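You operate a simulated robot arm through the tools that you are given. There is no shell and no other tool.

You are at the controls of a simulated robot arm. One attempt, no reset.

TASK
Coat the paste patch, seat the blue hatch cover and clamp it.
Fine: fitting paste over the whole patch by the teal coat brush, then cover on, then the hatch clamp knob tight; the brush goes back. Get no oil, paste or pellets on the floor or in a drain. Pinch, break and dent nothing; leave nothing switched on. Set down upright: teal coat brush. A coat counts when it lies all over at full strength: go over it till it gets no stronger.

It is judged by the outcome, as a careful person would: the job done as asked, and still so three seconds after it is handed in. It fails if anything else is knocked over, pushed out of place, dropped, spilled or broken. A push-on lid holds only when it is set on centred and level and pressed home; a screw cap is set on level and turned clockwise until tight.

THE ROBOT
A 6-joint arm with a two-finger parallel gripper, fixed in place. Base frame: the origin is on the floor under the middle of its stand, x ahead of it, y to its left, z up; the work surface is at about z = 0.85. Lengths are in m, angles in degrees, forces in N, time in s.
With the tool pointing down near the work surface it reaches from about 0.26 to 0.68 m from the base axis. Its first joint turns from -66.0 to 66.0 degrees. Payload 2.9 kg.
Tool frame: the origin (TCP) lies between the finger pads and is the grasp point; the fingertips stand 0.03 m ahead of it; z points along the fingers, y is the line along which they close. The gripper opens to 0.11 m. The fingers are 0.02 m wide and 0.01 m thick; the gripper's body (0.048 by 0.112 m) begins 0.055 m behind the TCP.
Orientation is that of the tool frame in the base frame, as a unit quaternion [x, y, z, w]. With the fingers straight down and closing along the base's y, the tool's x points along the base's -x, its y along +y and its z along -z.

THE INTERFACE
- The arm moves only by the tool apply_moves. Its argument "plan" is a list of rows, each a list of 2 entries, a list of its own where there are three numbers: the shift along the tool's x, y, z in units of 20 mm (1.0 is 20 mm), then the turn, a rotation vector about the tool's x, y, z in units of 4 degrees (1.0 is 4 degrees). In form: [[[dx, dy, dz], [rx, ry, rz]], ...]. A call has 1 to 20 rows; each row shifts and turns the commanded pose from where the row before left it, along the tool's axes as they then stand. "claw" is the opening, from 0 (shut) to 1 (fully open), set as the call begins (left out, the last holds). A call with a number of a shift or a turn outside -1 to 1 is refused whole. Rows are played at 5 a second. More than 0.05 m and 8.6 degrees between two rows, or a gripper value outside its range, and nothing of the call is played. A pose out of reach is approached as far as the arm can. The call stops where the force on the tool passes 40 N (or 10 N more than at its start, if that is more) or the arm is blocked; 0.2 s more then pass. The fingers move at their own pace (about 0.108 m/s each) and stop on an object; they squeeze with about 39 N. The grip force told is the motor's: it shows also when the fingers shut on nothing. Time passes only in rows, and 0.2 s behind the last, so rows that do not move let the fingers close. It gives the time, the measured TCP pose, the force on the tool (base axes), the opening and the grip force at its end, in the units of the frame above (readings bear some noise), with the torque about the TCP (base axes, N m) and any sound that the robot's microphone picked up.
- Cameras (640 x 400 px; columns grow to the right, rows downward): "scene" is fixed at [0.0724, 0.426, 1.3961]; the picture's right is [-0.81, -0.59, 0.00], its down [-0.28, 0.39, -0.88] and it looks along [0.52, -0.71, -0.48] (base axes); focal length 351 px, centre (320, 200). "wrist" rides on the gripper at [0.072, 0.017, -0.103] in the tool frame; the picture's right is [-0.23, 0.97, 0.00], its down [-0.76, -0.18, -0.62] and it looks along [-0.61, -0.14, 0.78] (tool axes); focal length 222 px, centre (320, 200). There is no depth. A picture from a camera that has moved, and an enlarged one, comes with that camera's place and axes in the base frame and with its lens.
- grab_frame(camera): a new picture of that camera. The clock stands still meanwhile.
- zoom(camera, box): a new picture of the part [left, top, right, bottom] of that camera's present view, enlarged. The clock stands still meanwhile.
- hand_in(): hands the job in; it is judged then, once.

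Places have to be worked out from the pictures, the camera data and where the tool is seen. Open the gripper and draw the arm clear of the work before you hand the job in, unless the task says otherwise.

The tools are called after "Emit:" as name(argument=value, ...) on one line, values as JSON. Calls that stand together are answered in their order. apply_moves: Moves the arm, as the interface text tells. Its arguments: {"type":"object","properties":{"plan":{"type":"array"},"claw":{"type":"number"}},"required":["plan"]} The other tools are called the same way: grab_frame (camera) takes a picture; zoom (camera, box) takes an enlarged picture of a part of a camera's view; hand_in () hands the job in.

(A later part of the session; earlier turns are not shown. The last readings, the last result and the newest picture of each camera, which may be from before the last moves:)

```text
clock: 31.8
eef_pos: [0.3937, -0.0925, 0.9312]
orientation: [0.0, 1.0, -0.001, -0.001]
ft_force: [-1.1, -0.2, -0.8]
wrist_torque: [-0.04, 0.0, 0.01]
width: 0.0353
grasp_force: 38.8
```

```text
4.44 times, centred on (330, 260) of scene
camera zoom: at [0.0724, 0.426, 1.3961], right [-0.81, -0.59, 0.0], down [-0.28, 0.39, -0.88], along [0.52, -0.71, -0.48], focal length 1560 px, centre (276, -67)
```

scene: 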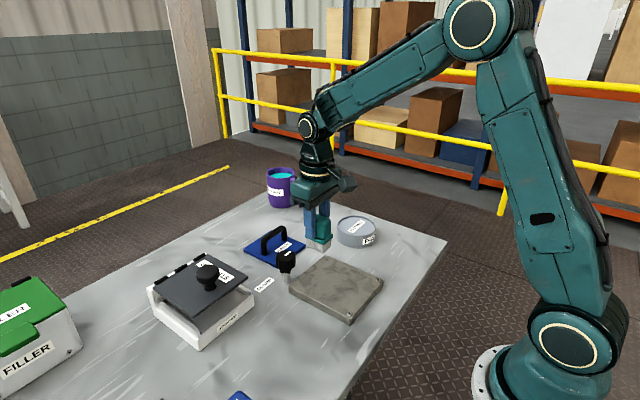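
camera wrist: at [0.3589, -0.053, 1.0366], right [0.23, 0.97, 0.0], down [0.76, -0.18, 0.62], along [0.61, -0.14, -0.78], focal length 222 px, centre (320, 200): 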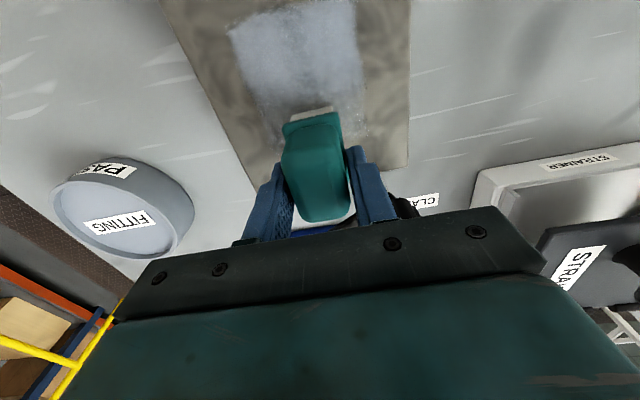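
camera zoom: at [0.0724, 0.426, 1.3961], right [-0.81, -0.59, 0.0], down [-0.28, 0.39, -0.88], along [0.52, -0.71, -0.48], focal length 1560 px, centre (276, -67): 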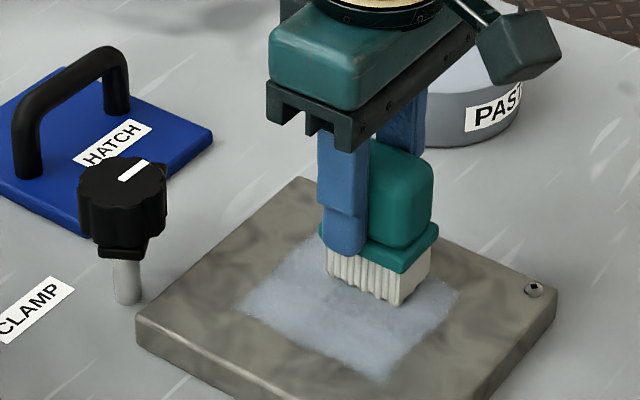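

The coat is filling in; the patch spans roughly x 0.35–0.435, y −0.11 to −0.033. I press 0.6 mm more and continue along y −0.093 to the far edge, then cross to y −0.046.

Emit:
apply_moves(plan=[[[0, 0, 0.03], [0, 0, 0]], [[-0.4, 0, 0.01], [0, 0, 0]], [[-0.4, 0, 0], [0, 0, 0]], [[-0.4, 0, 0], [0, 0, 0]], [[-0.3, 0, 0], [0, 0, 0]], [[0, 0.4, 0], [0, 0, 0]], [[0, 0.4, 0], [0, 0, 0]], [[0, 0.4, 0], [0, 0, 0]], [[0, 0.4, 0], [0, 0, 0]], [[0, 0.4, 0], [0, 0, 0]], [[0, 0.35, 0], [0, 0, 0]]])

Emit:
zoom(camera="scene", box=[275, 215, 385, 305])

```text
clock: 34.2
eef_pos: [0.4244, -0.046, 0.9317]
orientation: [0.0, 1.0, 0.0, -0.001]
ft_force: [0.3, 0.9, -0.5]
wrist_torque: [-0.02, 0.0, 0.0]
width: 0.0354
grasp_force: 39.3
```

```text
4.44 times, centred on (330, 260) of scene
camera zoom: at [0.0724, 0.426, 1.3961], right [-0.81, -0.59, 0.0], down [-0.28, 0.39, -0.88], along [0.52, -0.71, -0.48], focal length 1560 px, centre (276, -67)
```

zoom: 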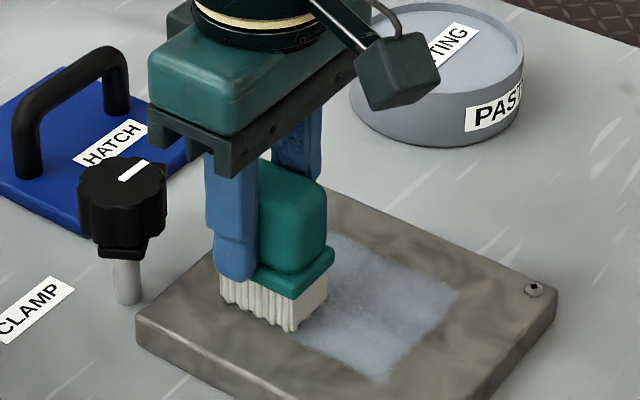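

Now back along y −0.046 toward the near edge with a slightly deeper press, then lift to inspect.

Emit:
apply_moves(plan=[[[0, 0, 0.03], [0, 0, 0]], [[0.4, 0, 0], [0, 0, 0]], [[0.4, 0, 0], [0, 0, 0]], [[0.4, 0, 0], [0, 0, 0]], [[0.4, 0, 0], [0, 0, 0]], [[0.4, 0, 0], [0, 0, 0]], [[0.4, 0, 0], [0, 0, 0]], [[0.4, 0, 0], [0, 0, 0]], [[0.3, 0, 0], [0, 0, 0]]])

Emit:
apply_moves(plan=[[[0, 0, -1], [0, 0, 0]], [[0, 0, -1], [0, 0, 0]], [[0, 0, -1], [0, 0, 0]], [[-0.5, -1, 0], [0, 0, 0]], [[-0.5, -1, 0], [0, 0, 0]], [[-0.5, -1, 0], [0, 0, 0]], [[-0.5, -1, 0], [0, 0, 0]]])

Emit:
zoom(camera="scene", box=[275, 215, 385, 305])

```text
clock: 36.2
eef_pos: [0.3613, -0.0473, 0.9297]
orientation: [-0.001, 1.0, 0.0, 0.001]
ft_force: [3.9, 0.5, 10.1]
wrist_torque: [0.01, -0.12, 0.0]
width: 0.0352
grasp_force: 39.2
```

```text
clock: 37.8
eef_pos: [0.4025, -0.1256, 0.9885]
orientation: [0.0, 1.0, 0.0, 0.0]
ft_force: [-0.7, -0.5, -0.4]
wrist_torque: [0.05, -0.02, -0.03]
width: 0.0353
grasp_force: 39.2
```

```text
4.44 times, centred on (330, 260) of scene
camera zoom: at [0.0724, 0.426, 1.3961], right [-0.81, -0.59, 0.0], down [-0.28, 0.39, -0.88], along [0.52, -0.71, -0.48], focal length 1560 px, centre (276, -67)
```

zoom: 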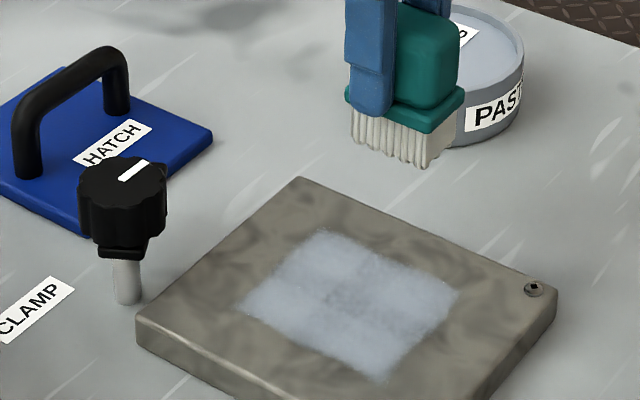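

The patch outline is clear: x 0.352–0.434, y −0.109 to −0.037, with an uneven coat. I go back to the tub to reload the brush, with lighter contact this time.

Emit:
apply_moves(plan=[[[-0.4, -1, -0.3], [0, 0, 0]], [[-0.4, -1, -0.3], [0, 0, 0]], [[-0.4, -1, 0], [0, 0, 0]], [[-0.4, -1, 0], [0, 0, 0]], [[-0.4, -1, 0], [0, 0, 0]], [[-0.4, -1, 0], [0, 0, 0]], [[-0.4, -1, 0], [0, 0, 0]], [[-0.05, -0.3, 0], [0, 0, 0]], [[0, 0, 0.6], [0, 0, 0]], [[0, 0, 0.6], [0, 0, 0]], [[0, 0, 0.6], [0, 0, 0]], [[0, 0, 0.5], [0, 0, 0]]])

Emit:
zoom(camera="scene", box=[310, 170, 410, 260])

```text
clock: 40.4
eef_pos: [0.4568, -0.273, 0.9558]
orientation: [0.0, 1.0, 0.0, 0.001]
ft_force: [-0.1, 0.5, -0.8]
wrist_torque: [-0.01, -0.01, 0.01]
width: 0.035
grasp_force: 39.2
```

```text
4.44 times, centred on (360, 215) of scene
camera zoom: at [0.0724, 0.426, 1.3961], right [-0.81, -0.59, 0.0], down [-0.28, 0.39, -0.88], along [0.52, -0.71, -0.48], focal length 1560 px, centre (142, 133)
```

zoom: 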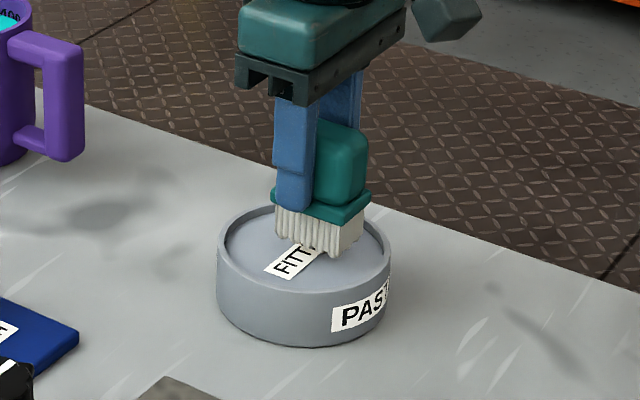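

Bristles hover a few millimetres above the paste. I lower in 1 mm steps until light contact.

Emit:
apply_moves(plan=[[[0, 0, 0.1], [0, 0, 0]], [[0, 0, 0.1], [0, 0, 0]], [[0, 0, 0.05], [0, 0, 0]], [[0, 0, 0.05], [0, 0, 0]], [[0, 0, 0], [0, 0, 0]]])

Emit:
zoom(camera="scene", box=[310, 170, 410, 260])

```text
clock: 41.6
eef_pos: [0.4565, -0.2718, 0.9497]
orientation: [0.0, 1.0, -0.001, 0.001]
ft_force: [-0.3, 0.2, -0.8]
wrist_torque: [0.0, -0.02, 0.02]
width: 0.0354
grasp_force: 38.9
```

```text
4.44 times, centred on (360, 215) of scene
camera zoom: at [0.0724, 0.426, 1.3961], right [-0.81, -0.59, 0.0], down [-0.28, 0.39, -0.88], along [0.52, -0.71, -0.48], focal length 1560 px, centre (142, 133)
```

zoom: 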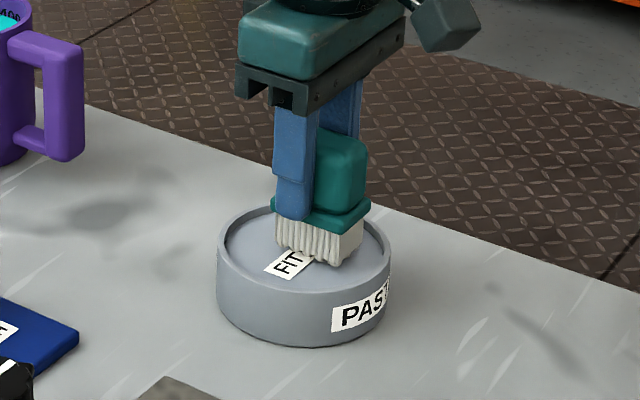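

Not in contact yet (force ~0). I lower further by 1 mm steps.

Emit:
apply_moves(plan=[[[0, 0, 0.05], [0, 0, 0]], [[0, 0, 0.05], [0, 0, 0]], [[0, 0, 0], [0, 0, 0]]])

```text
clock: 42.4
eef_pos: [0.457, -0.272, 0.9465]
orientation: [0.0, 1.0, 0.0, 0.0]
ft_force: [0.7, 0.1, -0.8]
wrist_torque: [0.02, 0.01, -0.03]
width: 0.0353
grasp_force: 39.0
```

Still free; I go down another 2 mm in small steps.

Emit:
apply_moves(plan=[[[0, 0, 0.05], [0, 0, 0]], [[0, 0, 0.05], [0, 0, 0]], [[0, 0, 0], [0, 0, 0]]])

Emit:
zoom(camera="scene", box=[310, 170, 410, 260])

```text
clock: 43.2
eef_pos: [0.456, -0.2732, 0.9441]
orientation: [0.0, 1.0, 0.0, 0.0]
ft_force: [0.0, -0.9, -0.2]
wrist_torque: [-0.01, -0.04, -0.02]
width: 0.0353
grasp_force: 39.0
```

```text
4.44 times, centred on (360, 215) of scene
camera zoom: at [0.0724, 0.426, 1.3961], right [-0.81, -0.59, 0.0], down [-0.28, 0.39, -0.88], along [0.52, -0.71, -0.48], focal length 1560 px, centre (142, 133)
```

zoom: 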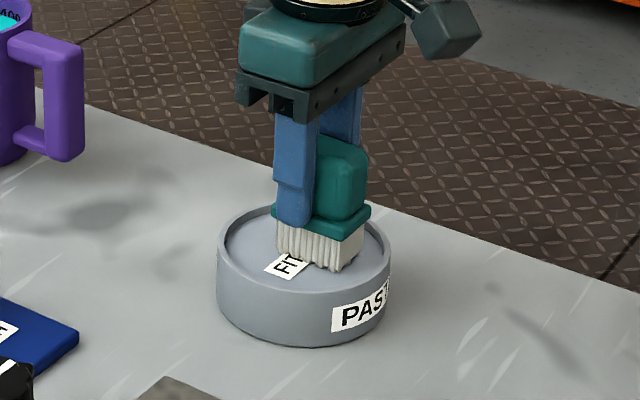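

Very near the surface; I lower another 2 mm.

Emit:
apply_moves(plan=[[[0, 0, 0.05], [0, 0, 0]], [[0, 0, 0.05], [0, 0, 0]], [[0, 0, 0], [0, 0, 0]]])

Emit:
zoom(camera="scene", box=[310, 170, 410, 260])

```text
clock: 44.0
eef_pos: [0.456, -0.2723, 0.9446]
orientation: [0.001, 1.0, 0.0, -0.001]
ft_force: [0.0, -0.5, 0.4]
wrist_torque: [0.01, 0.0, 0.01]
width: 0.0353
grasp_force: 39.1
```

```text
4.44 times, centred on (360, 215) of scene
camera zoom: at [0.0724, 0.426, 1.3961], right [-0.81, -0.59, 0.0], down [-0.28, 0.39, -0.88], along [0.52, -0.71, -0.48], focal length 1560 px, centre (142, 133)
```

zoom: 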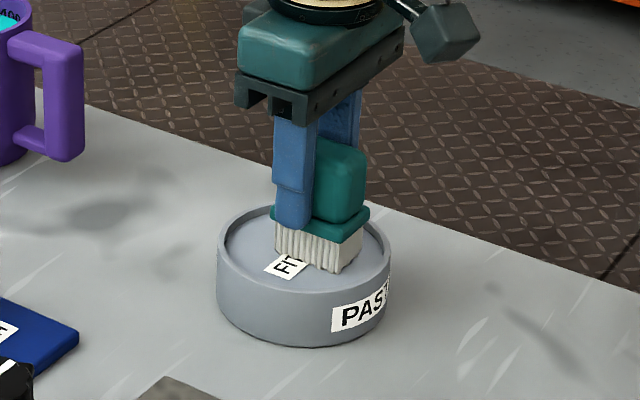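

The bristle ends look just about level with the paste. One more millimetre.

Emit:
apply_moves(plan=[[[0, 0, 0.05], [0, 0, 0]], [[0, 0, 0.03], [0, 0, 0]], [[0, 0, 0], [0, 0, 0]]])

Emit:
zoom(camera="scene", box=[310, 170, 410, 260])

```text
clock: 44.8
eef_pos: [0.4571, -0.2737, 0.9444]
orientation: [-0.001, 1.0, -0.001, 0.002]
ft_force: [-0.3, 4.5, 15.9]
wrist_torque: [0.27, 0.22, -0.02]
width: 0.0354
grasp_force: 39.4
```

```text
4.44 times, centred on (360, 215) of scene
camera zoom: at [0.0722, 0.4262, 1.396], right [-0.81, -0.59, 0.0], down [-0.28, 0.39, -0.88], along [0.52, -0.71, -0.48], focal length 1560 px, centre (142, 133)
```

zoom: 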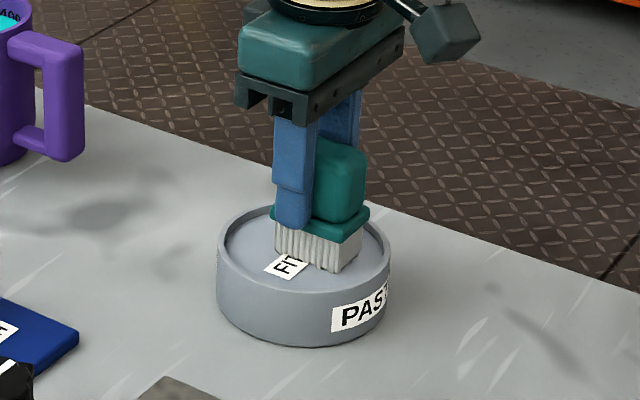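

Loaded with gentle contact (16 N). I lift straight up and go to the patch's far right corner region.

Emit:
apply_moves(plan=[[[0, 0, -0.3], [0, 0, 0]], [[0, 0, -0.7], [0, 0, 0]], [[0, 0, -1], [0, 0, 0]], [[0, 0, -1], [0, 0, 0]], [[0.2, 1, 0], [0, 0, 0]], [[0.2, 1, 0], [0, 0, 0]], [[0.2, 1, 0], [0, 0, 0]], [[0.2, 1, 0], [0, 0, 0]], [[0.2, 1, 0], [0, 0, 0]], [[0.2, 1, 0], [0, 0, 0]], [[0.2, 1, 0], [0, 0, 0]], [[0.2, 1, 0], [0, 0, 0]], [[0.2, 1, 0], [0, 0, 0]], [[0, 0, 1], [0, 0, 0]], [[0, 0, 1], [0, 0, 0]], [[0, 0, 1], [0, 0, 0]], [[0, 0, 0.3], [0, 0, 0]]])

Emit:
zoom(camera="scene", box=[275, 215, 385, 305])

```text
clock: 48.4
eef_pos: [0.4202, -0.0924, 0.9351]
orientation: [-0.001, 1.0, 0.0, 0.0]
ft_force: [-0.4, -0.2, -0.7]
wrist_torque: [0.01, -0.01, 0.04]
width: 0.0353
grasp_force: 38.3
```

```text
4.44 times, centred on (330, 260) of scene
camera zoom: at [0.0724, 0.426, 1.3961], right [-0.81, -0.59, 0.0], down [-0.28, 0.39, -0.88], along [0.52, -0.71, -0.48], focal length 1560 px, centre (276, -67)
```

zoom: 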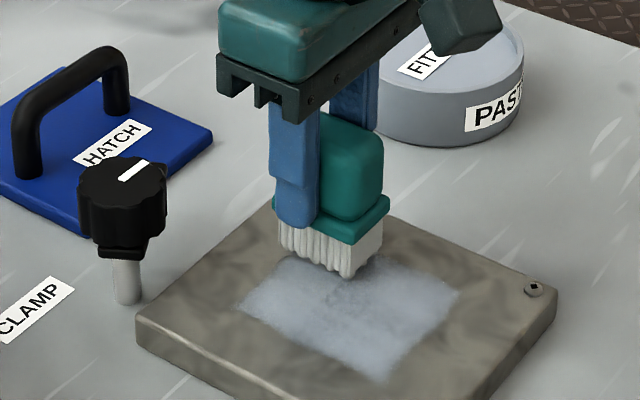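

Now I lower in small steps to find contact at this corner.

Emit:
apply_moves(plan=[[[0, 0, 0.1], [0, 0, 0]], [[0, 0, 0.1], [0, 0, 0]], [[0, 0, 0.03], [0, 0, 0]], [[0, 0, 0], [0, 0, 0]]])

```text
clock: 49.4
eef_pos: [0.4202, -0.0933, 0.9309]
orientation: [0.0, 1.0, 0.0, 0.0]
ft_force: [-1.0, 0.8, -0.5]
wrist_torque: [0.0, -0.01, -0.04]
width: 0.0356
grasp_force: 38.8
```

Emit:
apply_moves(plan=[[[0, 0, 0.05], [0, 0, 0]], [[0, 0, 0.03], [0, 0, 0]], [[0, 0, 0], [0, 0, 0]]])

```text
clock: 50.2
eef_pos: [0.4218, -0.0908, 0.93]
orientation: [0.0, 1.0, -0.001, 0.0]
ft_force: [-1.2, 0.0, 3.5]
wrist_torque: [-0.03, 0.0, 0.0]
width: 0.0355
grasp_force: 38.7
```

Light contact (3.5 N). I add 0.4 mm and make slow lanes: near along y −0.093, cross, then far along y −0.073.

Emit:
apply_moves(plan=[[[0.4, 0, 0.02], [0, 0, 0]], [[0.4, 0, 0], [0, 0, 0]], [[0.4, 0, 0], [0, 0, 0]], [[0.4, 0, 0], [0, 0, 0]], [[0.4, 0, 0], [0, 0, 0]], [[0.4, 0, 0], [0, 0, 0]], [[0.4, 0, 0], [0, 0, 0]], [[0.2, 0, 0], [0, 0, 0]], [[0, 0.4, 0], [0, 0, 0]], [[0, 0.4, 0], [0, 0, 0]], [[0, 0.2, 0], [0, 0, 0]], [[-0.4, 0, 0], [0, 0, 0]], [[-0.4, 0, 0], [0, 0, 0]], [[-0.4, 0, 0], [0, 0, 0]], [[-0.4, 0, 0], [0, 0, 0]], [[-0.4, 0, 0], [0, 0, 0]], [[-0.4, 0, 0], [0, 0, 0]], [[-0.4, 0, 0], [0, 0, 0]], [[-0.2, 0, 0], [0, 0, 0]]])

Emit:
zoom(camera="scene", box=[275, 215, 385, 305])

```text
clock: 54.2
eef_pos: [0.4218, -0.0727, 0.9306]
orientation: [0.0, 1.0, 0.0, -0.001]
ft_force: [-0.7, 1.0, 1.3]
wrist_torque: [-0.01, 0.0, -0.01]
width: 0.0353
grasp_force: 38.6
```

```text
4.44 times, centred on (330, 260) of scene
camera zoom: at [0.0724, 0.426, 1.3961], right [-0.81, -0.59, 0.0], down [-0.28, 0.39, -0.88], along [0.52, -0.71, -0.48], focal length 1560 px, centre (276, -67)
```

zoom: 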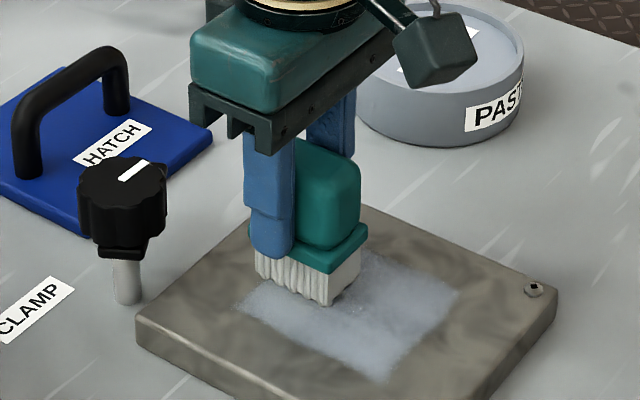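

Contact is still very light (1 N). I add 0.5 mm and do the lane at y −0.052, near and then far again.

Emit:
apply_moves(plan=[[[0, 0.4, 0.025], [0, 0, 0]], [[0, 0.4, 0], [0, 0, 0]], [[0, 0.3, 0], [0, 0, 0]], [[0.4, 0, 0], [0, 0, 0]], [[0.4, 0, 0], [0, 0, 0]], [[0.4, 0, 0], [0, 0, 0]], [[0.4, 0, 0], [0, 0, 0]], [[0.4, 0, 0], [0, 0, 0]], [[0.4, 0, 0], [0, 0, 0]], [[0.4, 0, 0], [0, 0, 0]], [[0.2, 0, 0], [0, 0, 0]], [[-0.4, 0, 0], [0, 0, 0]], [[-0.4, 0, 0], [0, 0, 0]], [[-0.4, 0, 0], [0, 0, 0]], [[-0.4, 0, 0], [0, 0, 0]], [[-0.4, 0, 0], [0, 0, 0]], [[-0.4, 0, 0], [0, 0, 0]], [[-0.4, 0, 0], [0, 0, 0]], [[-0.2, 0, 0], [0, 0, 0]]])

Emit:
zoom(camera="scene", box=[275, 215, 385, 305])

```text
clock: 58.2
eef_pos: [0.4213, -0.0516, 0.9288]
orientation: [0.0, 1.0, 0.001, 0.001]
ft_force: [-2.9, 0.2, 6.6]
wrist_torque: [-0.02, 0.02, -0.03]
width: 0.0352
grasp_force: 38.6
```

```text
4.44 times, centred on (330, 260) of scene
camera zoom: at [0.0723, 0.426, 1.3961], right [-0.81, -0.59, 0.0], down [-0.28, 0.39, -0.88], along [0.52, -0.71, -0.48], focal length 1560 px, centre (276, -67)
```

zoom: 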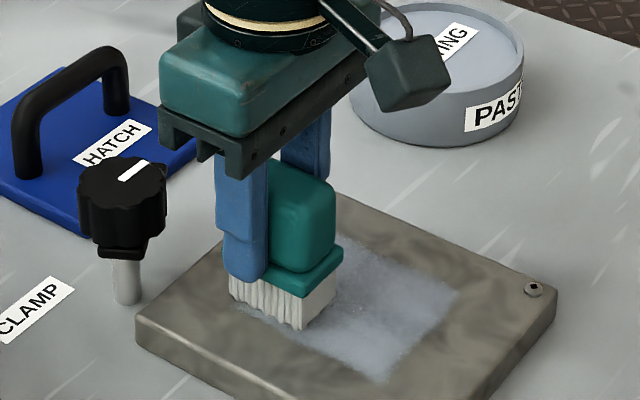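

Contact is a steady 7 N here. I go back over the middle and right lanes with this press.

Emit:
apply_moves(plan=[[[0, -0.4, 0], [0, 0, 0]], [[0, -0.4, 0], [0, 0, 0]], [[0, -0.3, 0], [0, 0, 0]], [[0.4, 0, 0], [0, 0, 0]], [[0.4, 0, 0], [0, 0, 0]], [[0.4, 0, 0], [0, 0, 0]], [[0.4, 0, 0], [0, 0, 0]], [[0.4, 0, 0], [0, 0, 0]], [[0.4, 0, 0], [0, 0, 0]], [[0.4, 0, 0], [0, 0, 0]], [[0.2, 0, 0], [0, 0, 0]], [[0, -0.5, 0], [0, 0, 0]], [[0, -0.5, 0], [0, 0, 0]], [[-0.4, 0, 0], [0, 0, 0]], [[-0.4, 0, 0], [0, 0, 0]], [[-0.4, 0, 0], [0, 0, 0]], [[-0.4, 0, 0], [0, 0, 0]], [[-0.4, 0, 0], [0, 0, 0]], [[-0.4, 0, 0], [0, 0, 0]], [[-0.4, 0, 0], [0, 0, 0]]])

Emit:
apply_moves(plan=[[[0, 0, -1], [0, 0, 0]], [[0, 0, -1], [0, 0, 0]], [[0, 0, -1], [0, 0, 0]], [[-0.2, -1, 0], [0, 0, 0]], [[-0.2, -1, 0], [0, 0, 0]]])

Emit:
zoom(camera="scene", box=[295, 235, 375, 305])

```text
clock: 62.4
eef_pos: [0.4174, -0.0922, 0.9305]
orientation: [0.0, 1.0, 0.0, 0.0]
ft_force: [0.3, 0.7, -0.8]
wrist_torque: [-0.01, 0.01, 0.0]
width: 0.0351
grasp_force: 38.7
```

```text
clock: 63.6
eef_pos: [0.4257, -0.1334, 0.9898]
orientation: [0.0, 1.0, 0.0, 0.0]
ft_force: [0.5, -0.9, -0.2]
wrist_torque: [-0.01, 0.0, -0.01]
width: 0.0353
grasp_force: 38.7
```

```text
5.71 times, centred on (335, 270) of scene
camera zoom: at [0.0724, 0.426, 1.3961], right [-0.81, -0.59, 0.0], down [-0.28, 0.39, -0.88], along [0.52, -0.71, -0.48], focal length 2006 px, centre (234, -200)
```

zoom: 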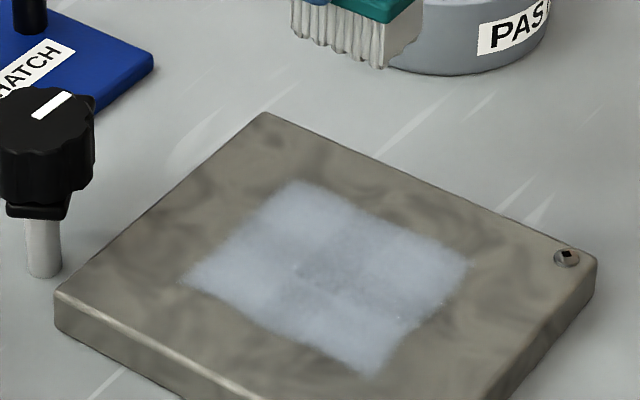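

I inspect the coat from the wrist camera too, since there seem to be weaker spots near the middle.

Emit:
zoom(camera="wrist", box=[310, 0, 460, 120])

Emit:
zoom(camera="scene", box=[310, 255, 360, 290])

```text
3.33 times, centred on (385, 60) of wrist
camera zoom: at [0.3543, -0.1168, 1.0938], right [0.23, 0.97, 0.0], down [0.76, -0.18, 0.62], along [0.61, -0.14, -0.78], focal length 740 px, centre (103, 667)
```

zoom: 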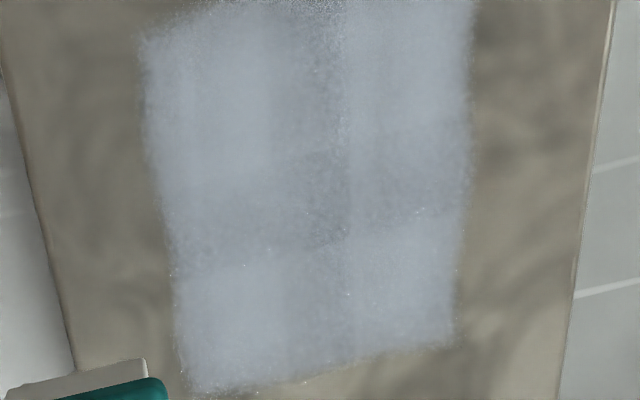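

```text
11.43 times, centred on (335, 272) of scene
camera zoom: at [0.0724, 0.426, 1.3961], right [-0.81, -0.59, 0.0], down [-0.28, 0.39, -0.88], along [0.52, -0.71, -0.48], focal length 4013 px, centre (149, -629)
```

zoom: 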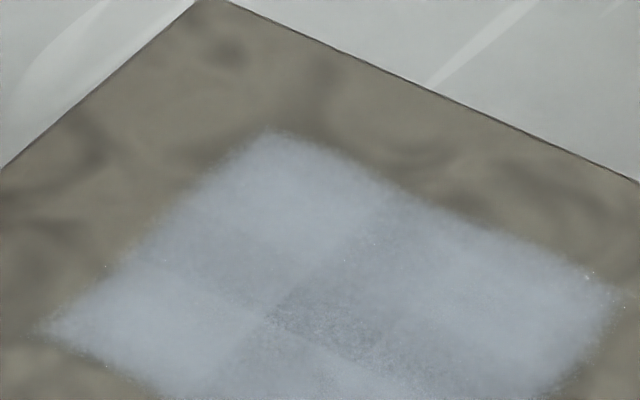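

The middle cross of the patch is weaker than the corners, so it needs more paste and passes there. I go reload at the tub.

Emit:
apply_moves(plan=[[[-0.22, -1, 0], [0, 0, 0]], [[-0.22, -1, 0], [0, 0, 0]], [[-0.22, -1, 0], [0, 0, 0]], [[-0.22, -1, 0], [0, 0, 0]], [[-0.22, -1, 0], [0, 0, 0]], [[-0.22, -1, 0], [0, 0, 0]], [[-0.22, -0.93, 0], [0, 0, 0]], [[0, 0, 0.8], [0, 0, 0]], [[0, 0, 0.8], [0, 0, 0]], [[0, 0, 0.5], [0, 0, 0]], [[0, 0, 0.2], [0, 0, 0]], [[0, 0, 0.05], [0, 0, 0]], [[0, 0, 0], [0, 0, 0]]])

Emit:
zoom(camera="scene", box=[310, 170, 410, 260])

```text
clock: 66.4
eef_pos: [0.4555, -0.2723, 0.9433]
orientation: [0.0, 1.0, 0.0, 0.0]
ft_force: [-0.2, 0.2, 0.7]
wrist_torque: [-0.01, 0.02, -0.01]
width: 0.0351
grasp_force: 38.7
```

```text
4.44 times, centred on (360, 215) of scene
camera zoom: at [0.0724, 0.426, 1.3961], right [-0.81, -0.59, 0.0], down [-0.28, 0.39, -0.88], along [0.52, -0.71, -0.48], focal length 1560 px, centre (142, 133)
```

zoom: 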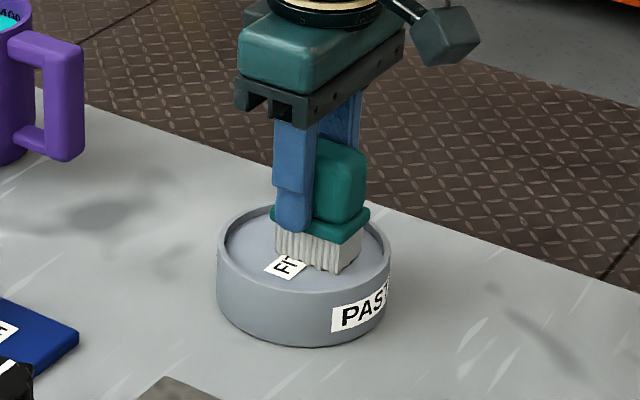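

Nearly in contact; I lower another 2 mm in small steps.

Emit:
apply_moves(plan=[[[0, 0, 0.05], [0, 0, 0]], [[0, 0, 0.05], [0, 0, 0]], [[0, 0, 0], [0, 0, 0]]])

```text
clock: 67.2
eef_pos: [0.4567, -0.2715, 0.9416]
orientation: [0.001, 1.0, -0.001, 0.002]
ft_force: [-5.6, 2.2, 28.9]
wrist_torque: [0.12, 0.3, -0.02]
width: 0.0354
grasp_force: 38.9
```

Loaded (29 N touch). I lift, move over the patch centre and descend to just above contact.

Emit:
apply_moves(plan=[[[0, 0, -0.3], [0, 0, 0]], [[0, 0, -0.7], [0, 0, 0]], [[0, 0, -1], [0, 0, 0]], [[0, 0, -1], [0, 0, 0]], [[0.3, 1, 0], [0, 0, 0]], [[0.3, 1, 0], [0, 0, 0]], [[0.3, 1, 0], [0, 0, 0]], [[0.3, 1, 0], [0, 0, 0]], [[0.3, 1, 0], [0, 0, 0]], [[0.3, 1, 0], [0, 0, 0]], [[0.3, 1, 0], [0, 0, 0]], [[0.3, 1, 0], [0, 0, 0]], [[0.3, 1, 0], [0, 0, 0]], [[0.3, 0.93, 0], [0, 0, 0]], [[0, 0, 1], [0, 0, 0]], [[0, 0, 1], [0, 0, 0]], [[0, 0, 1], [0, 0, 0]], [[0, 0, 0.4], [0, 0, 0]]])

Emit:
apply_moves(plan=[[[0, 0, 0.05], [0, 0, 0]], [[0, 0, 0.05], [0, 0, 0]], [[0, 0, 0], [0, 0, 0]]])

```text
clock: 71.0
eef_pos: [0.3963, -0.0713, 0.9328]
orientation: [-0.001, 1.0, 0.0, 0.0]
ft_force: [0.1, 0.1, -0.4]
wrist_torque: [-0.01, -0.05, -0.02]
width: 0.0355
grasp_force: 38.9
```

```text
clock: 71.8
eef_pos: [0.3973, -0.0711, 0.9296]
orientation: [0.0, 1.0, 0.0, 0.001]
ft_force: [0.3, -0.3, -0.7]
wrist_torque: [0.01, 0.02, -0.01]
width: 0.0352
grasp_force: 39.6
```

No contact yet at 0.9296; lower by another 1.2 mm.

Emit:
apply_moves(plan=[[[0, 0, 0.04], [0, 0, 0]], [[0, 0, 0.03], [0, 0, 0]], [[0, 0, 0], [0, 0, 0]]])

```text
clock: 72.6
eef_pos: [0.3968, -0.0716, 0.9291]
orientation: [0.0, 1.0, 0.0, 0.0]
ft_force: [0.2, 0.2, 1.9]
wrist_torque: [0.06, -0.03, -0.02]
width: 0.0354
grasp_force: 39.3
```

Contact begins (2 N). I add 0.8 mm and brush across the middle in y, several times.

Emit:
apply_moves(plan=[[[0, 0.3, 0.04], [0, 0, 0]], [[0, 0.4, 0], [0, 0, 0]], [[0, 0.4, 0], [0, 0, 0]], [[0.15, -0.4, 0], [0, 0, 0]], [[0, -0.4, 0], [0, 0, 0]], [[0, -0.4, 0], [0, 0, 0]], [[0, -0.4, 0], [0, 0, 0]], [[0, -0.4, 0], [0, 0, 0]], [[0, -0.4, 0], [0, 0, 0]], [[0.15, 0.4, 0], [0, 0, 0]], [[0, 0.4, 0], [0, 0, 0]], [[0, 0.4, 0], [0, 0, 0]], [[0, 0.4, 0], [0, 0, 0]], [[0, 0.4, 0], [0, 0, 0]], [[0, 0.4, 0], [0, 0, 0]], [[0, -0.4, 0], [0, 0, 0]], [[0, -0.4, 0], [0, 0, 0]], [[0, -0.3, 0], [0, 0, 0]]])

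Emit:
zoom(camera="scene", box=[275, 215, 385, 305])

```text
clock: 76.4
eef_pos: [0.391, -0.0714, 0.9272]
orientation: [0.0, 1.0, 0.002, 0.0]
ft_force: [-0.7, 8.4, 25.3]
wrist_torque: [0.39, -0.2, 0.07]
width: 0.0353
grasp_force: 39.4
```

```text
4.44 times, centred on (330, 260) of scene
camera zoom: at [0.0721, 0.4263, 1.396], right [-0.81, -0.59, 0.0], down [-0.28, 0.39, -0.88], along [0.52, -0.71, -0.48], focal length 1560 px, centre (276, -67)
```

zoom: 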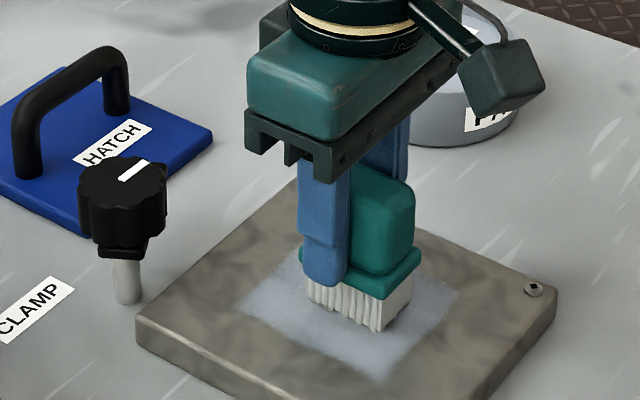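

Press is now 25 N; I relax 0.7 mm and do passes in x along the middle lane.

Emit:
apply_moves(plan=[[[0, 0, -0.035], [0, 0, 0]], [[0.4, 0, 0], [0, 0, 0]], [[0.4, 0, 0], [0, 0, 0]], [[0.4, 0, 0], [0, 0, 0]], [[0.3, 0, 0], [0, 0, 0]], [[-0.4, -0.1, 0], [0, 0, 0]], [[-0.4, 0, 0], [0, 0, 0]], [[-0.4, 0, 0], [0, 0, 0]], [[-0.4, 0, 0], [0, 0, 0]], [[-0.4, 0, 0], [0, 0, 0]], [[-0.4, 0, 0], [0, 0, 0]], [[-0.4, 0, 0], [0, 0, 0]], [[-0.3, 0, 0], [0, 0, 0]], [[0.4, 0.1, 0], [0, 0, 0]], [[0.4, 0, 0], [0, 0, 0]], [[0.4, 0, 0], [0, 0, 0]], [[0.4, 0, 0], [0, 0, 0]]])

Emit:
zoom(camera="scene", box=[275, 215, 385, 305])

```text
clock: 80.0
eef_pos: [0.3924, -0.0738, 0.9302]
orientation: [0.001, 1.0, 0.0, -0.001]
ft_force: [-0.8, 0.5, -0.8]
wrist_torque: [0.0, 0.02, -0.02]
width: 0.0354
grasp_force: 38.9
```

```text
4.44 times, centred on (330, 260) of scene
camera zoom: at [0.0724, 0.426, 1.3961], right [-0.81, -0.59, 0.0], down [-0.28, 0.39, -0.88], along [0.52, -0.71, -0.48], focal length 1560 px, centre (276, -67)
```

zoom: 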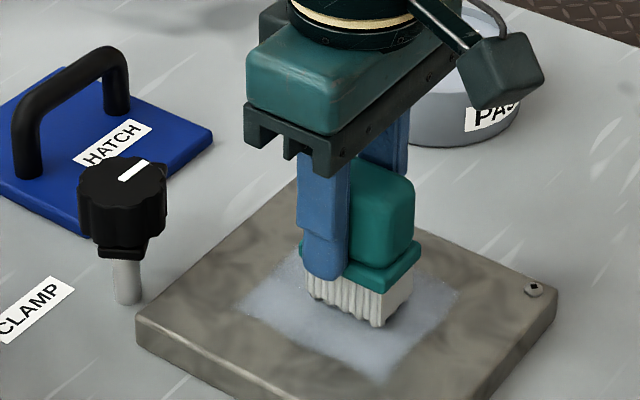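

I lift and move aside to inspect the coat.

Emit:
apply_moves(plan=[[[0, 0, -1], [0, 0, 0]], [[0, 0, -1], [0, 0, 0]], [[0, 0, -1], [0, 0, 0]], [[-0.6, -1, 0], [0, 0, 0]], [[-0.6, -1, 0], [0, 0, 0]], [[-0.6, -1, 0], [0, 0, 0]]])

Emit:
zoom(camera="wrist", box=[310, 0, 460, 120])

Emit:
zoom(camera="scene", box=[295, 235, 375, 305])

```text
clock: 81.4
eef_pos: [0.4268, -0.1313, 0.9888]
orientation: [-0.001, 1.0, -0.001, 0.0]
ft_force: [0.4, -0.2, -0.5]
wrist_torque: [-0.01, -0.01, 0.01]
width: 0.0352
grasp_force: 39.0
```

```text
3.33 times, centred on (385, 60) of wrist
camera zoom: at [0.3544, -0.1144, 1.0932], right [0.23, 0.97, 0.0], down [0.76, -0.18, 0.62], along [0.61, -0.14, -0.78], focal length 740 px, centre (103, 667)
```

zoom: 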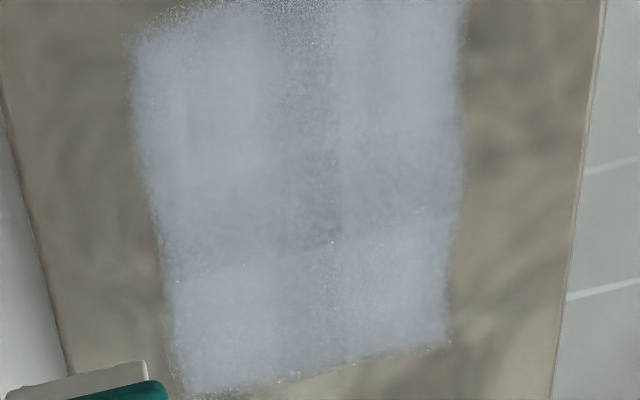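

```text
5.71 times, centred on (335, 270) of scene
camera zoom: at [0.0724, 0.426, 1.3961], right [-0.81, -0.59, 0.0], down [-0.28, 0.39, -0.88], along [0.52, -0.71, -0.48], focal length 2006 px, centre (234, -200)
```

zoom: 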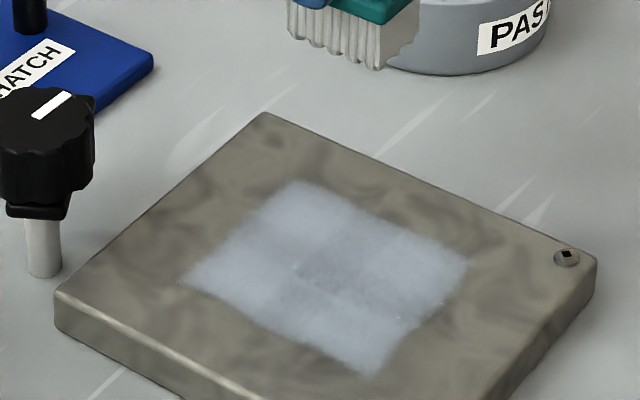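

The middle row and column are still a little weaker. I reload and will keep a firmer, steadier press in the next passes.

Emit:
apply_moves(plan=[[[-0.22, -1, 0], [0, 0, 0]], [[-0.22, -1, 0], [0, 0, 0]], [[-0.22, -1, 0], [0, 0, 0]], [[-0.22, -1, 0], [0, 0, 0]], [[-0.22, -1, 0], [0, 0, 0]], [[-0.22, -1, 0], [0, 0, 0]], [[-0.18, -1, 0], [0, 0, 0]], [[0, 0, 0.8], [0, 0, 0]], [[0, 0, 0.8], [0, 0, 0]], [[0, 0, 0.5], [0, 0, 0]], [[0, 0, 0.2], [0, 0, 0]], [[0, 0, 0.1], [0, 0, 0]], [[0, 0, 0.05], [0, 0, 0]], [[0, 0, 0], [0, 0, 0]]])

```text
clock: 84.4
eef_pos: [0.4565, -0.2721, 0.9425]
orientation: [0.0, 1.0, -0.001, 0.001]
ft_force: [-3.1, 0.3, 15.9]
wrist_torque: [0.02, 0.07, -0.03]
width: 0.0352
grasp_force: 38.7
```

Loaded (16 N). I lift and go to the far right of the patch, and lower to contact.

Emit:
apply_moves(plan=[[[0, 0, -0.3], [0, 0, 0]], [[0, 0, -0.7], [0, 0, 0]], [[0, 0, -1], [0, 0, 0]], [[0, 0, -1], [0, 0, 0]], [[0.25, 1, 0], [0, 0, 0]], [[0.25, 1, 0], [0, 0, 0]], [[0.25, 1, 0], [0, 0, 0]], [[0.25, 1, 0], [0, 0, 0]], [[0.25, 1, 0], [0, 0, 0]], [[0.25, 1, 0], [0, 0, 0]], [[0.25, 1, 0], [0, 0, 0]], [[0.25, 1, 0], [0, 0, 0]], [[0.2, 0.85, 0], [0, 0, 0]], [[0, 0, 1], [0, 0, 0]], [[0, 0, 1], [0, 0, 0]], [[0, 0, 1], [0, 0, 0]], [[0, 0, 0.4], [0, 0, 0]], [[0, 0, 0.1], [0, 0, 0]], [[0, 0, 0.06], [0, 0, 0]], [[0, 0, 0], [0, 0, 0]]])

```text
clock: 88.6
eef_pos: [0.4128, -0.0953, 0.9295]
orientation: [0.0, 1.0, 0.0, 0.0]
ft_force: [0.3, 0.3, -0.1]
wrist_torque: [0.02, 0.0, 0.0]
width: 0.0355
grasp_force: 38.6
```

Not yet touching; I lower 1 mm more in two steps.

Emit:
apply_moves(plan=[[[0, 0, 0.03], [0, 0, 0]], [[0, 0, 0.03], [0, 0, 0]], [[0, 0, 0], [0, 0, 0]]])

```text
clock: 89.4
eef_pos: [0.4104, -0.0948, 0.9276]
orientation: [0.0, 1.0, 0.0, 0.001]
ft_force: [-3.7, 1.2, 23.5]
wrist_torque: [0.06, 0.15, 0.02]
width: 0.035
grasp_force: 38.8
```

Firm contact (23 N). I stroke across in y, step toward the robot, and back.

Emit:
apply_moves(plan=[[[0, 0.35, 0], [0, 0, 0]], [[0, 0.35, 0], [0, 0, 0]], [[0, 0.35, 0], [0, 0, 0]], [[0, 0.35, 0], [0, 0, 0]], [[0, 0.35, 0], [0, 0, 0]], [[0, 0.35, 0], [0, 0, 0]], [[0, 0.35, 0], [0, 0, 0]]])

```text
clock: 91.0
eef_pos: [0.4114, -0.0449, 0.9275]
orientation: [-0.001, 1.0, 0.001, -0.002]
ft_force: [-0.1, -2.5, 8.7]
wrist_torque: [-0.14, -0.23, -0.06]
width: 0.0356
grasp_force: 39.4
```

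Contact is kept (9 N). Continue with two more crossings closer to the robot.

Emit:
apply_moves(plan=[[[0.35, 0, 0.01], [0, 0, 0]], [[0.3, 0, 0], [0, 0, 0]], [[0, -0.35, 0], [0, 0, 0]], [[0, -0.35, 0], [0, 0, 0]], [[0, -0.35, 0], [0, 0, 0]], [[0, -0.35, 0], [0, 0, 0]], [[0, -0.35, 0], [0, 0, 0]], [[0, -0.35, 0], [0, 0, 0]], [[0, -0.35, 0], [0, 0, 0]], [[0.35, 0, 0.01], [0, 0, 0]], [[0.3, 0, 0], [0, 0, 0]], [[0, 0.35, 0], [0, 0, 0]], [[0, 0.35, 0], [0, 0, 0]], [[0, 0.35, 0], [0, 0, 0]], [[0, 0.35, 0], [0, 0, 0]], [[0, 0.35, 0], [0, 0, 0]], [[0, 0.35, 0], [0, 0, 0]], [[0, 0.35, 0], [0, 0, 0]]])

Emit:
zoom(camera="scene", box=[275, 215, 385, 305])

```text
clock: 94.8
eef_pos: [0.3857, -0.0491, 0.9254]
orientation: [0.001, 1.0, -0.001, 0.0]
ft_force: [-0.4, -5.5, 14.8]
wrist_torque: [-0.23, -0.15, -0.06]
width: 0.0357
grasp_force: 38.2
```

```text
4.44 times, centred on (330, 260) of scene
camera zoom: at [0.0722, 0.4259, 1.3961], right [-0.81, -0.59, 0.0], down [-0.28, 0.39, -0.88], along [0.52, -0.71, -0.48], focal length 1560 px, centre (276, -67)
```

zoom: 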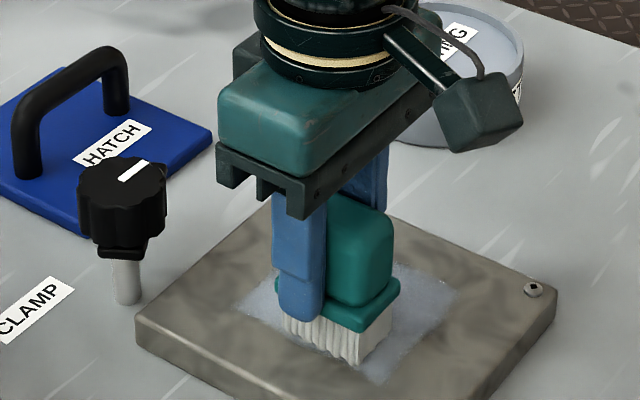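

Contact 15 N. Two more crossings toward the near edge.

Emit:
apply_moves(plan=[[[0.35, 0, 0], [0, 0, 0]], [[0.3, 0, 0], [0, 0, 0]], [[0, -0.35, 0], [0, 0, 0]], [[0, -0.35, 0], [0, 0, 0]], [[0, -0.35, 0], [0, 0, 0]], [[0, -0.35, 0], [0, 0, 0]], [[0, -0.35, 0], [0, 0, 0]], [[0, -0.35, 0], [0, 0, 0]], [[0, -0.35, 0], [0, 0, 0]], [[0.3, 0, 0.01], [0, 0, 0]], [[0.3, 0, 0], [0, 0, 0]], [[0, 0.35, 0], [0, 0, 0]], [[0, 0.35, 0], [0, 0, 0]], [[0, 0.35, 0], [0, 0, 0]], [[0, 0.35, 0], [0, 0, 0]], [[0, 0.35, 0], [0, 0, 0]], [[0, 0.35, 0], [0, 0, 0]], [[0, 0.35, 0], [0, 0, 0]]])

Emit:
apply_moves(plan=[[[0, 0, -1], [0, 0, 0]], [[0, 0, -1], [0, 0, 0]], [[0, 0, -1], [0, 0, 0]], [[-0.7, -1, 0], [0, 0, 0]], [[-0.7, -1, 0], [0, 0, 0]], [[-0.7, -1, 0], [0, 0, 0]], [[-0.7, -1, 0], [0, 0, 0]]])

Emit:
zoom(camera="wrist", box=[310, 0, 460, 120])

Emit:
zoom(camera="scene", box=[295, 235, 375, 305])

```text
clock: 98.6
eef_pos: [0.3622, -0.0459, 0.9264]
orientation: [0.0, 1.0, 0.0, 0.0]
ft_force: [-0.1, 0.5, -1.4]
wrist_torque: [-0.01, 0.02, -0.03]
width: 0.0353
grasp_force: 39.2
```

```text
clock: 100.2
eef_pos: [0.4198, -0.1263, 0.9891]
orientation: [0.0, 1.0, 0.0, 0.0]
ft_force: [0.0, -0.4, -1.0]
wrist_torque: [-0.01, 0.0, -0.03]
width: 0.0354
grasp_force: 39.1
```

```text
3.33 times, centred on (385, 60) of wrist
camera zoom: at [0.3478, -0.11, 1.0925], right [0.23, 0.97, 0.0], down [0.76, -0.18, 0.62], along [0.61, -0.14, -0.78], focal length 740 px, centre (103, 667)
```

zoom: 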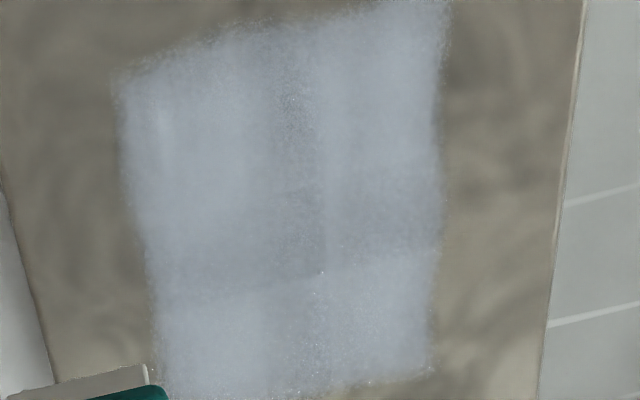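

```text
5.71 times, centred on (335, 270) of scene
camera zoom: at [0.0724, 0.426, 1.3961], right [-0.81, -0.59, 0.0], down [-0.28, 0.39, -0.88], along [0.52, -0.71, -0.48], focal length 2006 px, centre (234, -200)
```

zoom: 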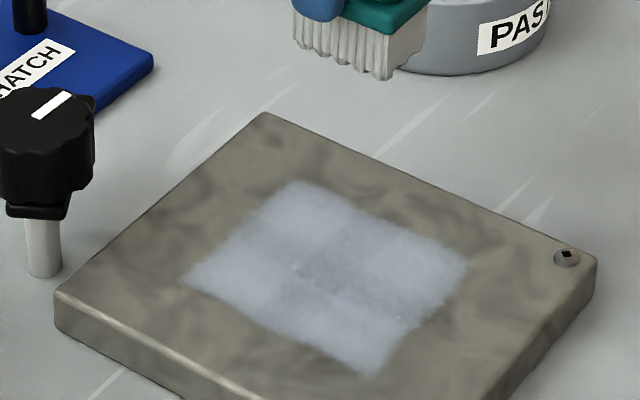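

I compare this with a tight zoom of the same region as before to see whether the cells are still getting stronger.

Emit:
zoom(camera="scene", box=[310, 255, 360, 290])

Emit:
zoom(camera="wrist", box=[330, 10, 430, 90])

```text
11.43 times, centred on (335, 272) of scene
camera zoom: at [0.0724, 0.426, 1.3961], right [-0.81, -0.59, 0.0], down [-0.28, 0.39, -0.88], along [0.52, -0.71, -0.48], focal length 4013 px, centre (149, -629)
```

zoom: 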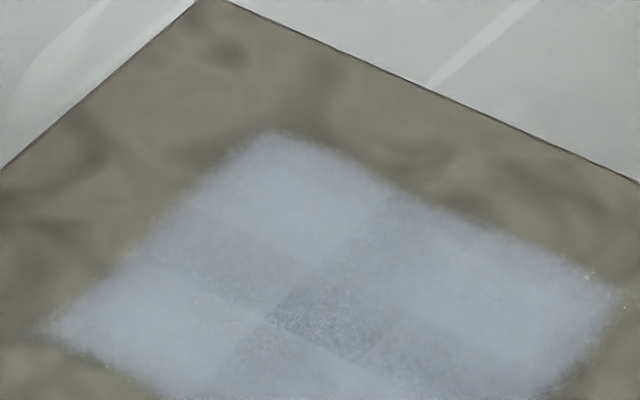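

```text
5.00 times, centred on (380, 50) of wrist
camera zoom: at [0.3478, -0.11, 1.0925], right [0.23, 0.97, 0.0], down [0.76, -0.18, 0.62], along [0.61, -0.14, -0.78], focal length 1111 px, centre (20, 950)
```

zoom: 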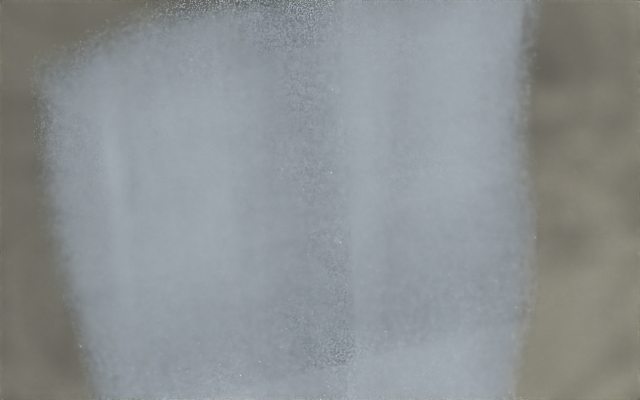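

The picture is nearly unchanged from the last one, suggesting it is close to full strength. To be sure, I reload once more and go over the middle firmly, then compare again.

Emit:
apply_moves(plan=[[[-0.26, -1, 0], [0, 0, 0]], [[-0.26, -1, 0], [0, 0, 0]], [[-0.26, -1, 0], [0, 0, 0]], [[-0.26, -1, 0], [0, 0, 0]], [[-0.26, -1, 0], [0, 0, 0]], [[-0.26, -1, 0], [0, 0, 0]], [[-0.26, -1, 0], [0, 0, 0]], [[0, -0.28, 0], [0, 0, 0]], [[0, 0, 0.8], [0, 0, 0]], [[0, 0, 0.8], [0, 0, 0]], [[0, 0, 0.5], [0, 0, 0]], [[0, 0, 0.2], [0, 0, 0]], [[0, 0, 0.1], [0, 0, 0]], [[0, 0, 0.05], [0, 0, 0]], [[0, 0, 0], [0, 0, 0]]])

```text
clock: 103.4
eef_pos: [0.4536, -0.2715, 0.9399]
orientation: [0.001, 1.0, -0.001, 0.002]
ft_force: [-0.8, 3.2, 30.4]
wrist_torque: [0.21, 0.19, 0.01]
width: 0.0356
grasp_force: 38.9
```

Loaded. I lift and go to the patch centre and lower to contact.

Emit:
apply_moves(plan=[[[0, 0, -0.3], [0, 0, 0]], [[0, 0, -0.7], [0, 0, 0]], [[0, 0, -1], [0, 0, 0]], [[0, 0, -1], [0, 0, 0]], [[0.28, 1, 0], [0, 0, 0]], [[0.28, 1, 0], [0, 0, 0]], [[0.28, 1, 0], [0, 0, 0]], [[0.28, 1, 0], [0, 0, 0]], [[0.28, 1, 0], [0, 0, 0]], [[0.28, 1, 0], [0, 0, 0]], [[0.28, 1, 0], [0, 0, 0]], [[0.28, 1, 0], [0, 0, 0]], [[0.28, 1, 0], [0, 0, 0]], [[0.28, 0.93, 0], [0, 0, 0]], [[0, 0, 1], [0, 0, 0]], [[0, 0, 1], [0, 0, 0]], [[0, 0, 1], [0, 0, 0]], [[0, 0, 0.4], [0, 0, 0]], [[0, 0, 0.05], [0, 0, 0]], [[0, 0, 0], [0, 0, 0]]])

Emit:
apply_moves(plan=[[[0, 0, 0.05], [0, 0, 0]], [[0, 0, 0.03], [0, 0, 0]], [[0, 0, 0], [0, 0, 0]]])

```text
clock: 107.6
eef_pos: [0.3968, -0.0746, 0.9293]
orientation: [0.0, 1.0, 0.0, 0.0]
ft_force: [0.4, 0.1, -1.3]
wrist_torque: [-0.03, -0.04, 0.01]
width: 0.0353
grasp_force: 39.1
```

```text
clock: 108.4
eef_pos: [0.3971, -0.074, 0.9263]
orientation: [-0.001, 1.0, -0.001, 0.0]
ft_force: [0.0, -0.2, -0.4]
wrist_torque: [-0.01, -0.02, -0.01]
width: 0.0351
grasp_force: 38.9
```

Emit:
apply_moves(plan=[[[0, 0, 0.04], [0, 0, 0]], [[0, 0, 0.03], [0, 0, 0]], [[0, 0, 0], [0, 0, 0]]])

```text
clock: 109.2
eef_pos: [0.397, -0.0724, 0.9259]
orientation: [0.0, 1.0, 0.0, 0.001]
ft_force: [0.2, -0.1, -0.8]
wrist_torque: [0.01, -0.03, 0.02]
width: 0.035
grasp_force: 39.0
```

Still free; I check the brush in the grip before pressing on.

Emit:
zoom(camera="scene", box=[295, 215, 375, 285])

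```text
5.71 times, centred on (335, 250) of scene
camera zoom: at [0.0724, 0.426, 1.3961], right [-0.81, -0.59, 0.0], down [-0.28, 0.39, -0.88], along [0.52, -0.71, -0.48], focal length 2006 px, centre (234, -86)
```

zoom: 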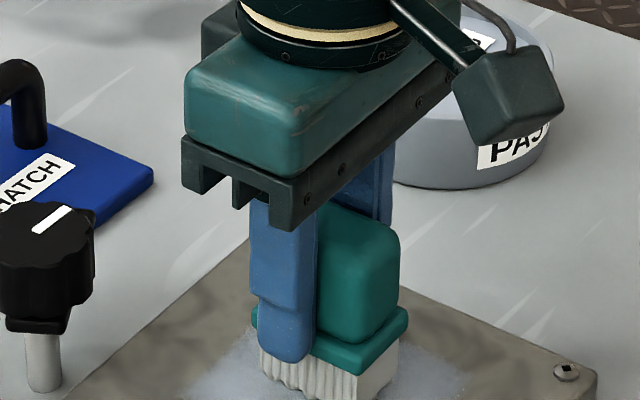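

The brush is upright but has slid up some millimetres; it remains well held. I continue lowering in 0.6 mm steps to light contact.

Emit:
apply_moves(plan=[[[0, 0, 0.03], [0, 0, 0]], [[0, 0, 0], [0, 0, 0]]])

Emit:
apply_moves(plan=[[[0, 0, 0.03], [0, 0, 0]], [[0, 0, 0], [0, 0, 0]]])

```text
clock: 109.8
eef_pos: [0.3964, -0.0739, 0.9265]
orientation: [0.0, 1.0, -0.001, 0.001]
ft_force: [-6.2, 1.2, 14.1]
wrist_torque: [0.04, 0.0, -0.01]
width: 0.0352
grasp_force: 39.0
```

```text
clock: 110.4
eef_pos: [0.3971, -0.0739, 0.9251]
orientation: [0.001, 1.0, 0.0, 0.001]
ft_force: [-8.4, -0.4, 28.8]
wrist_torque: [0.02, 0.17, -0.03]
width: 0.0353
grasp_force: 39.0
```

I back off 0.5 mm and brush back and forth across the middle in y and x.

Emit:
apply_moves(plan=[[[0, 0.3, -0.025], [0, 0, 0]], [[0, 0.4, 0], [0, 0, 0]], [[0, 0.4, 0], [0, 0, 0]], [[0, -0.4, 0], [0, 0, 0]], [[0, -0.4, 0], [0, 0, 0]], [[0, -0.4, 0], [0, 0, 0]], [[0, -0.4, 0], [0, 0, 0]], [[0, -0.4, 0], [0, 0, 0]], [[0, -0.3, 0], [0, 0, 0]], [[0, 0.4, 0], [0, 0, 0]], [[0, 0.4, 0], [0, 0, 0]], [[0, 0.4, 0], [0, 0, 0]]])

```text
clock: 113.0
eef_pos: [0.3963, -0.0733, 0.9255]
orientation: [0.0, 1.0, 0.0, -0.001]
ft_force: [-0.1, -4.2, 12.1]
wrist_torque: [-0.22, -0.19, -0.07]
width: 0.0352
grasp_force: 39.3
```

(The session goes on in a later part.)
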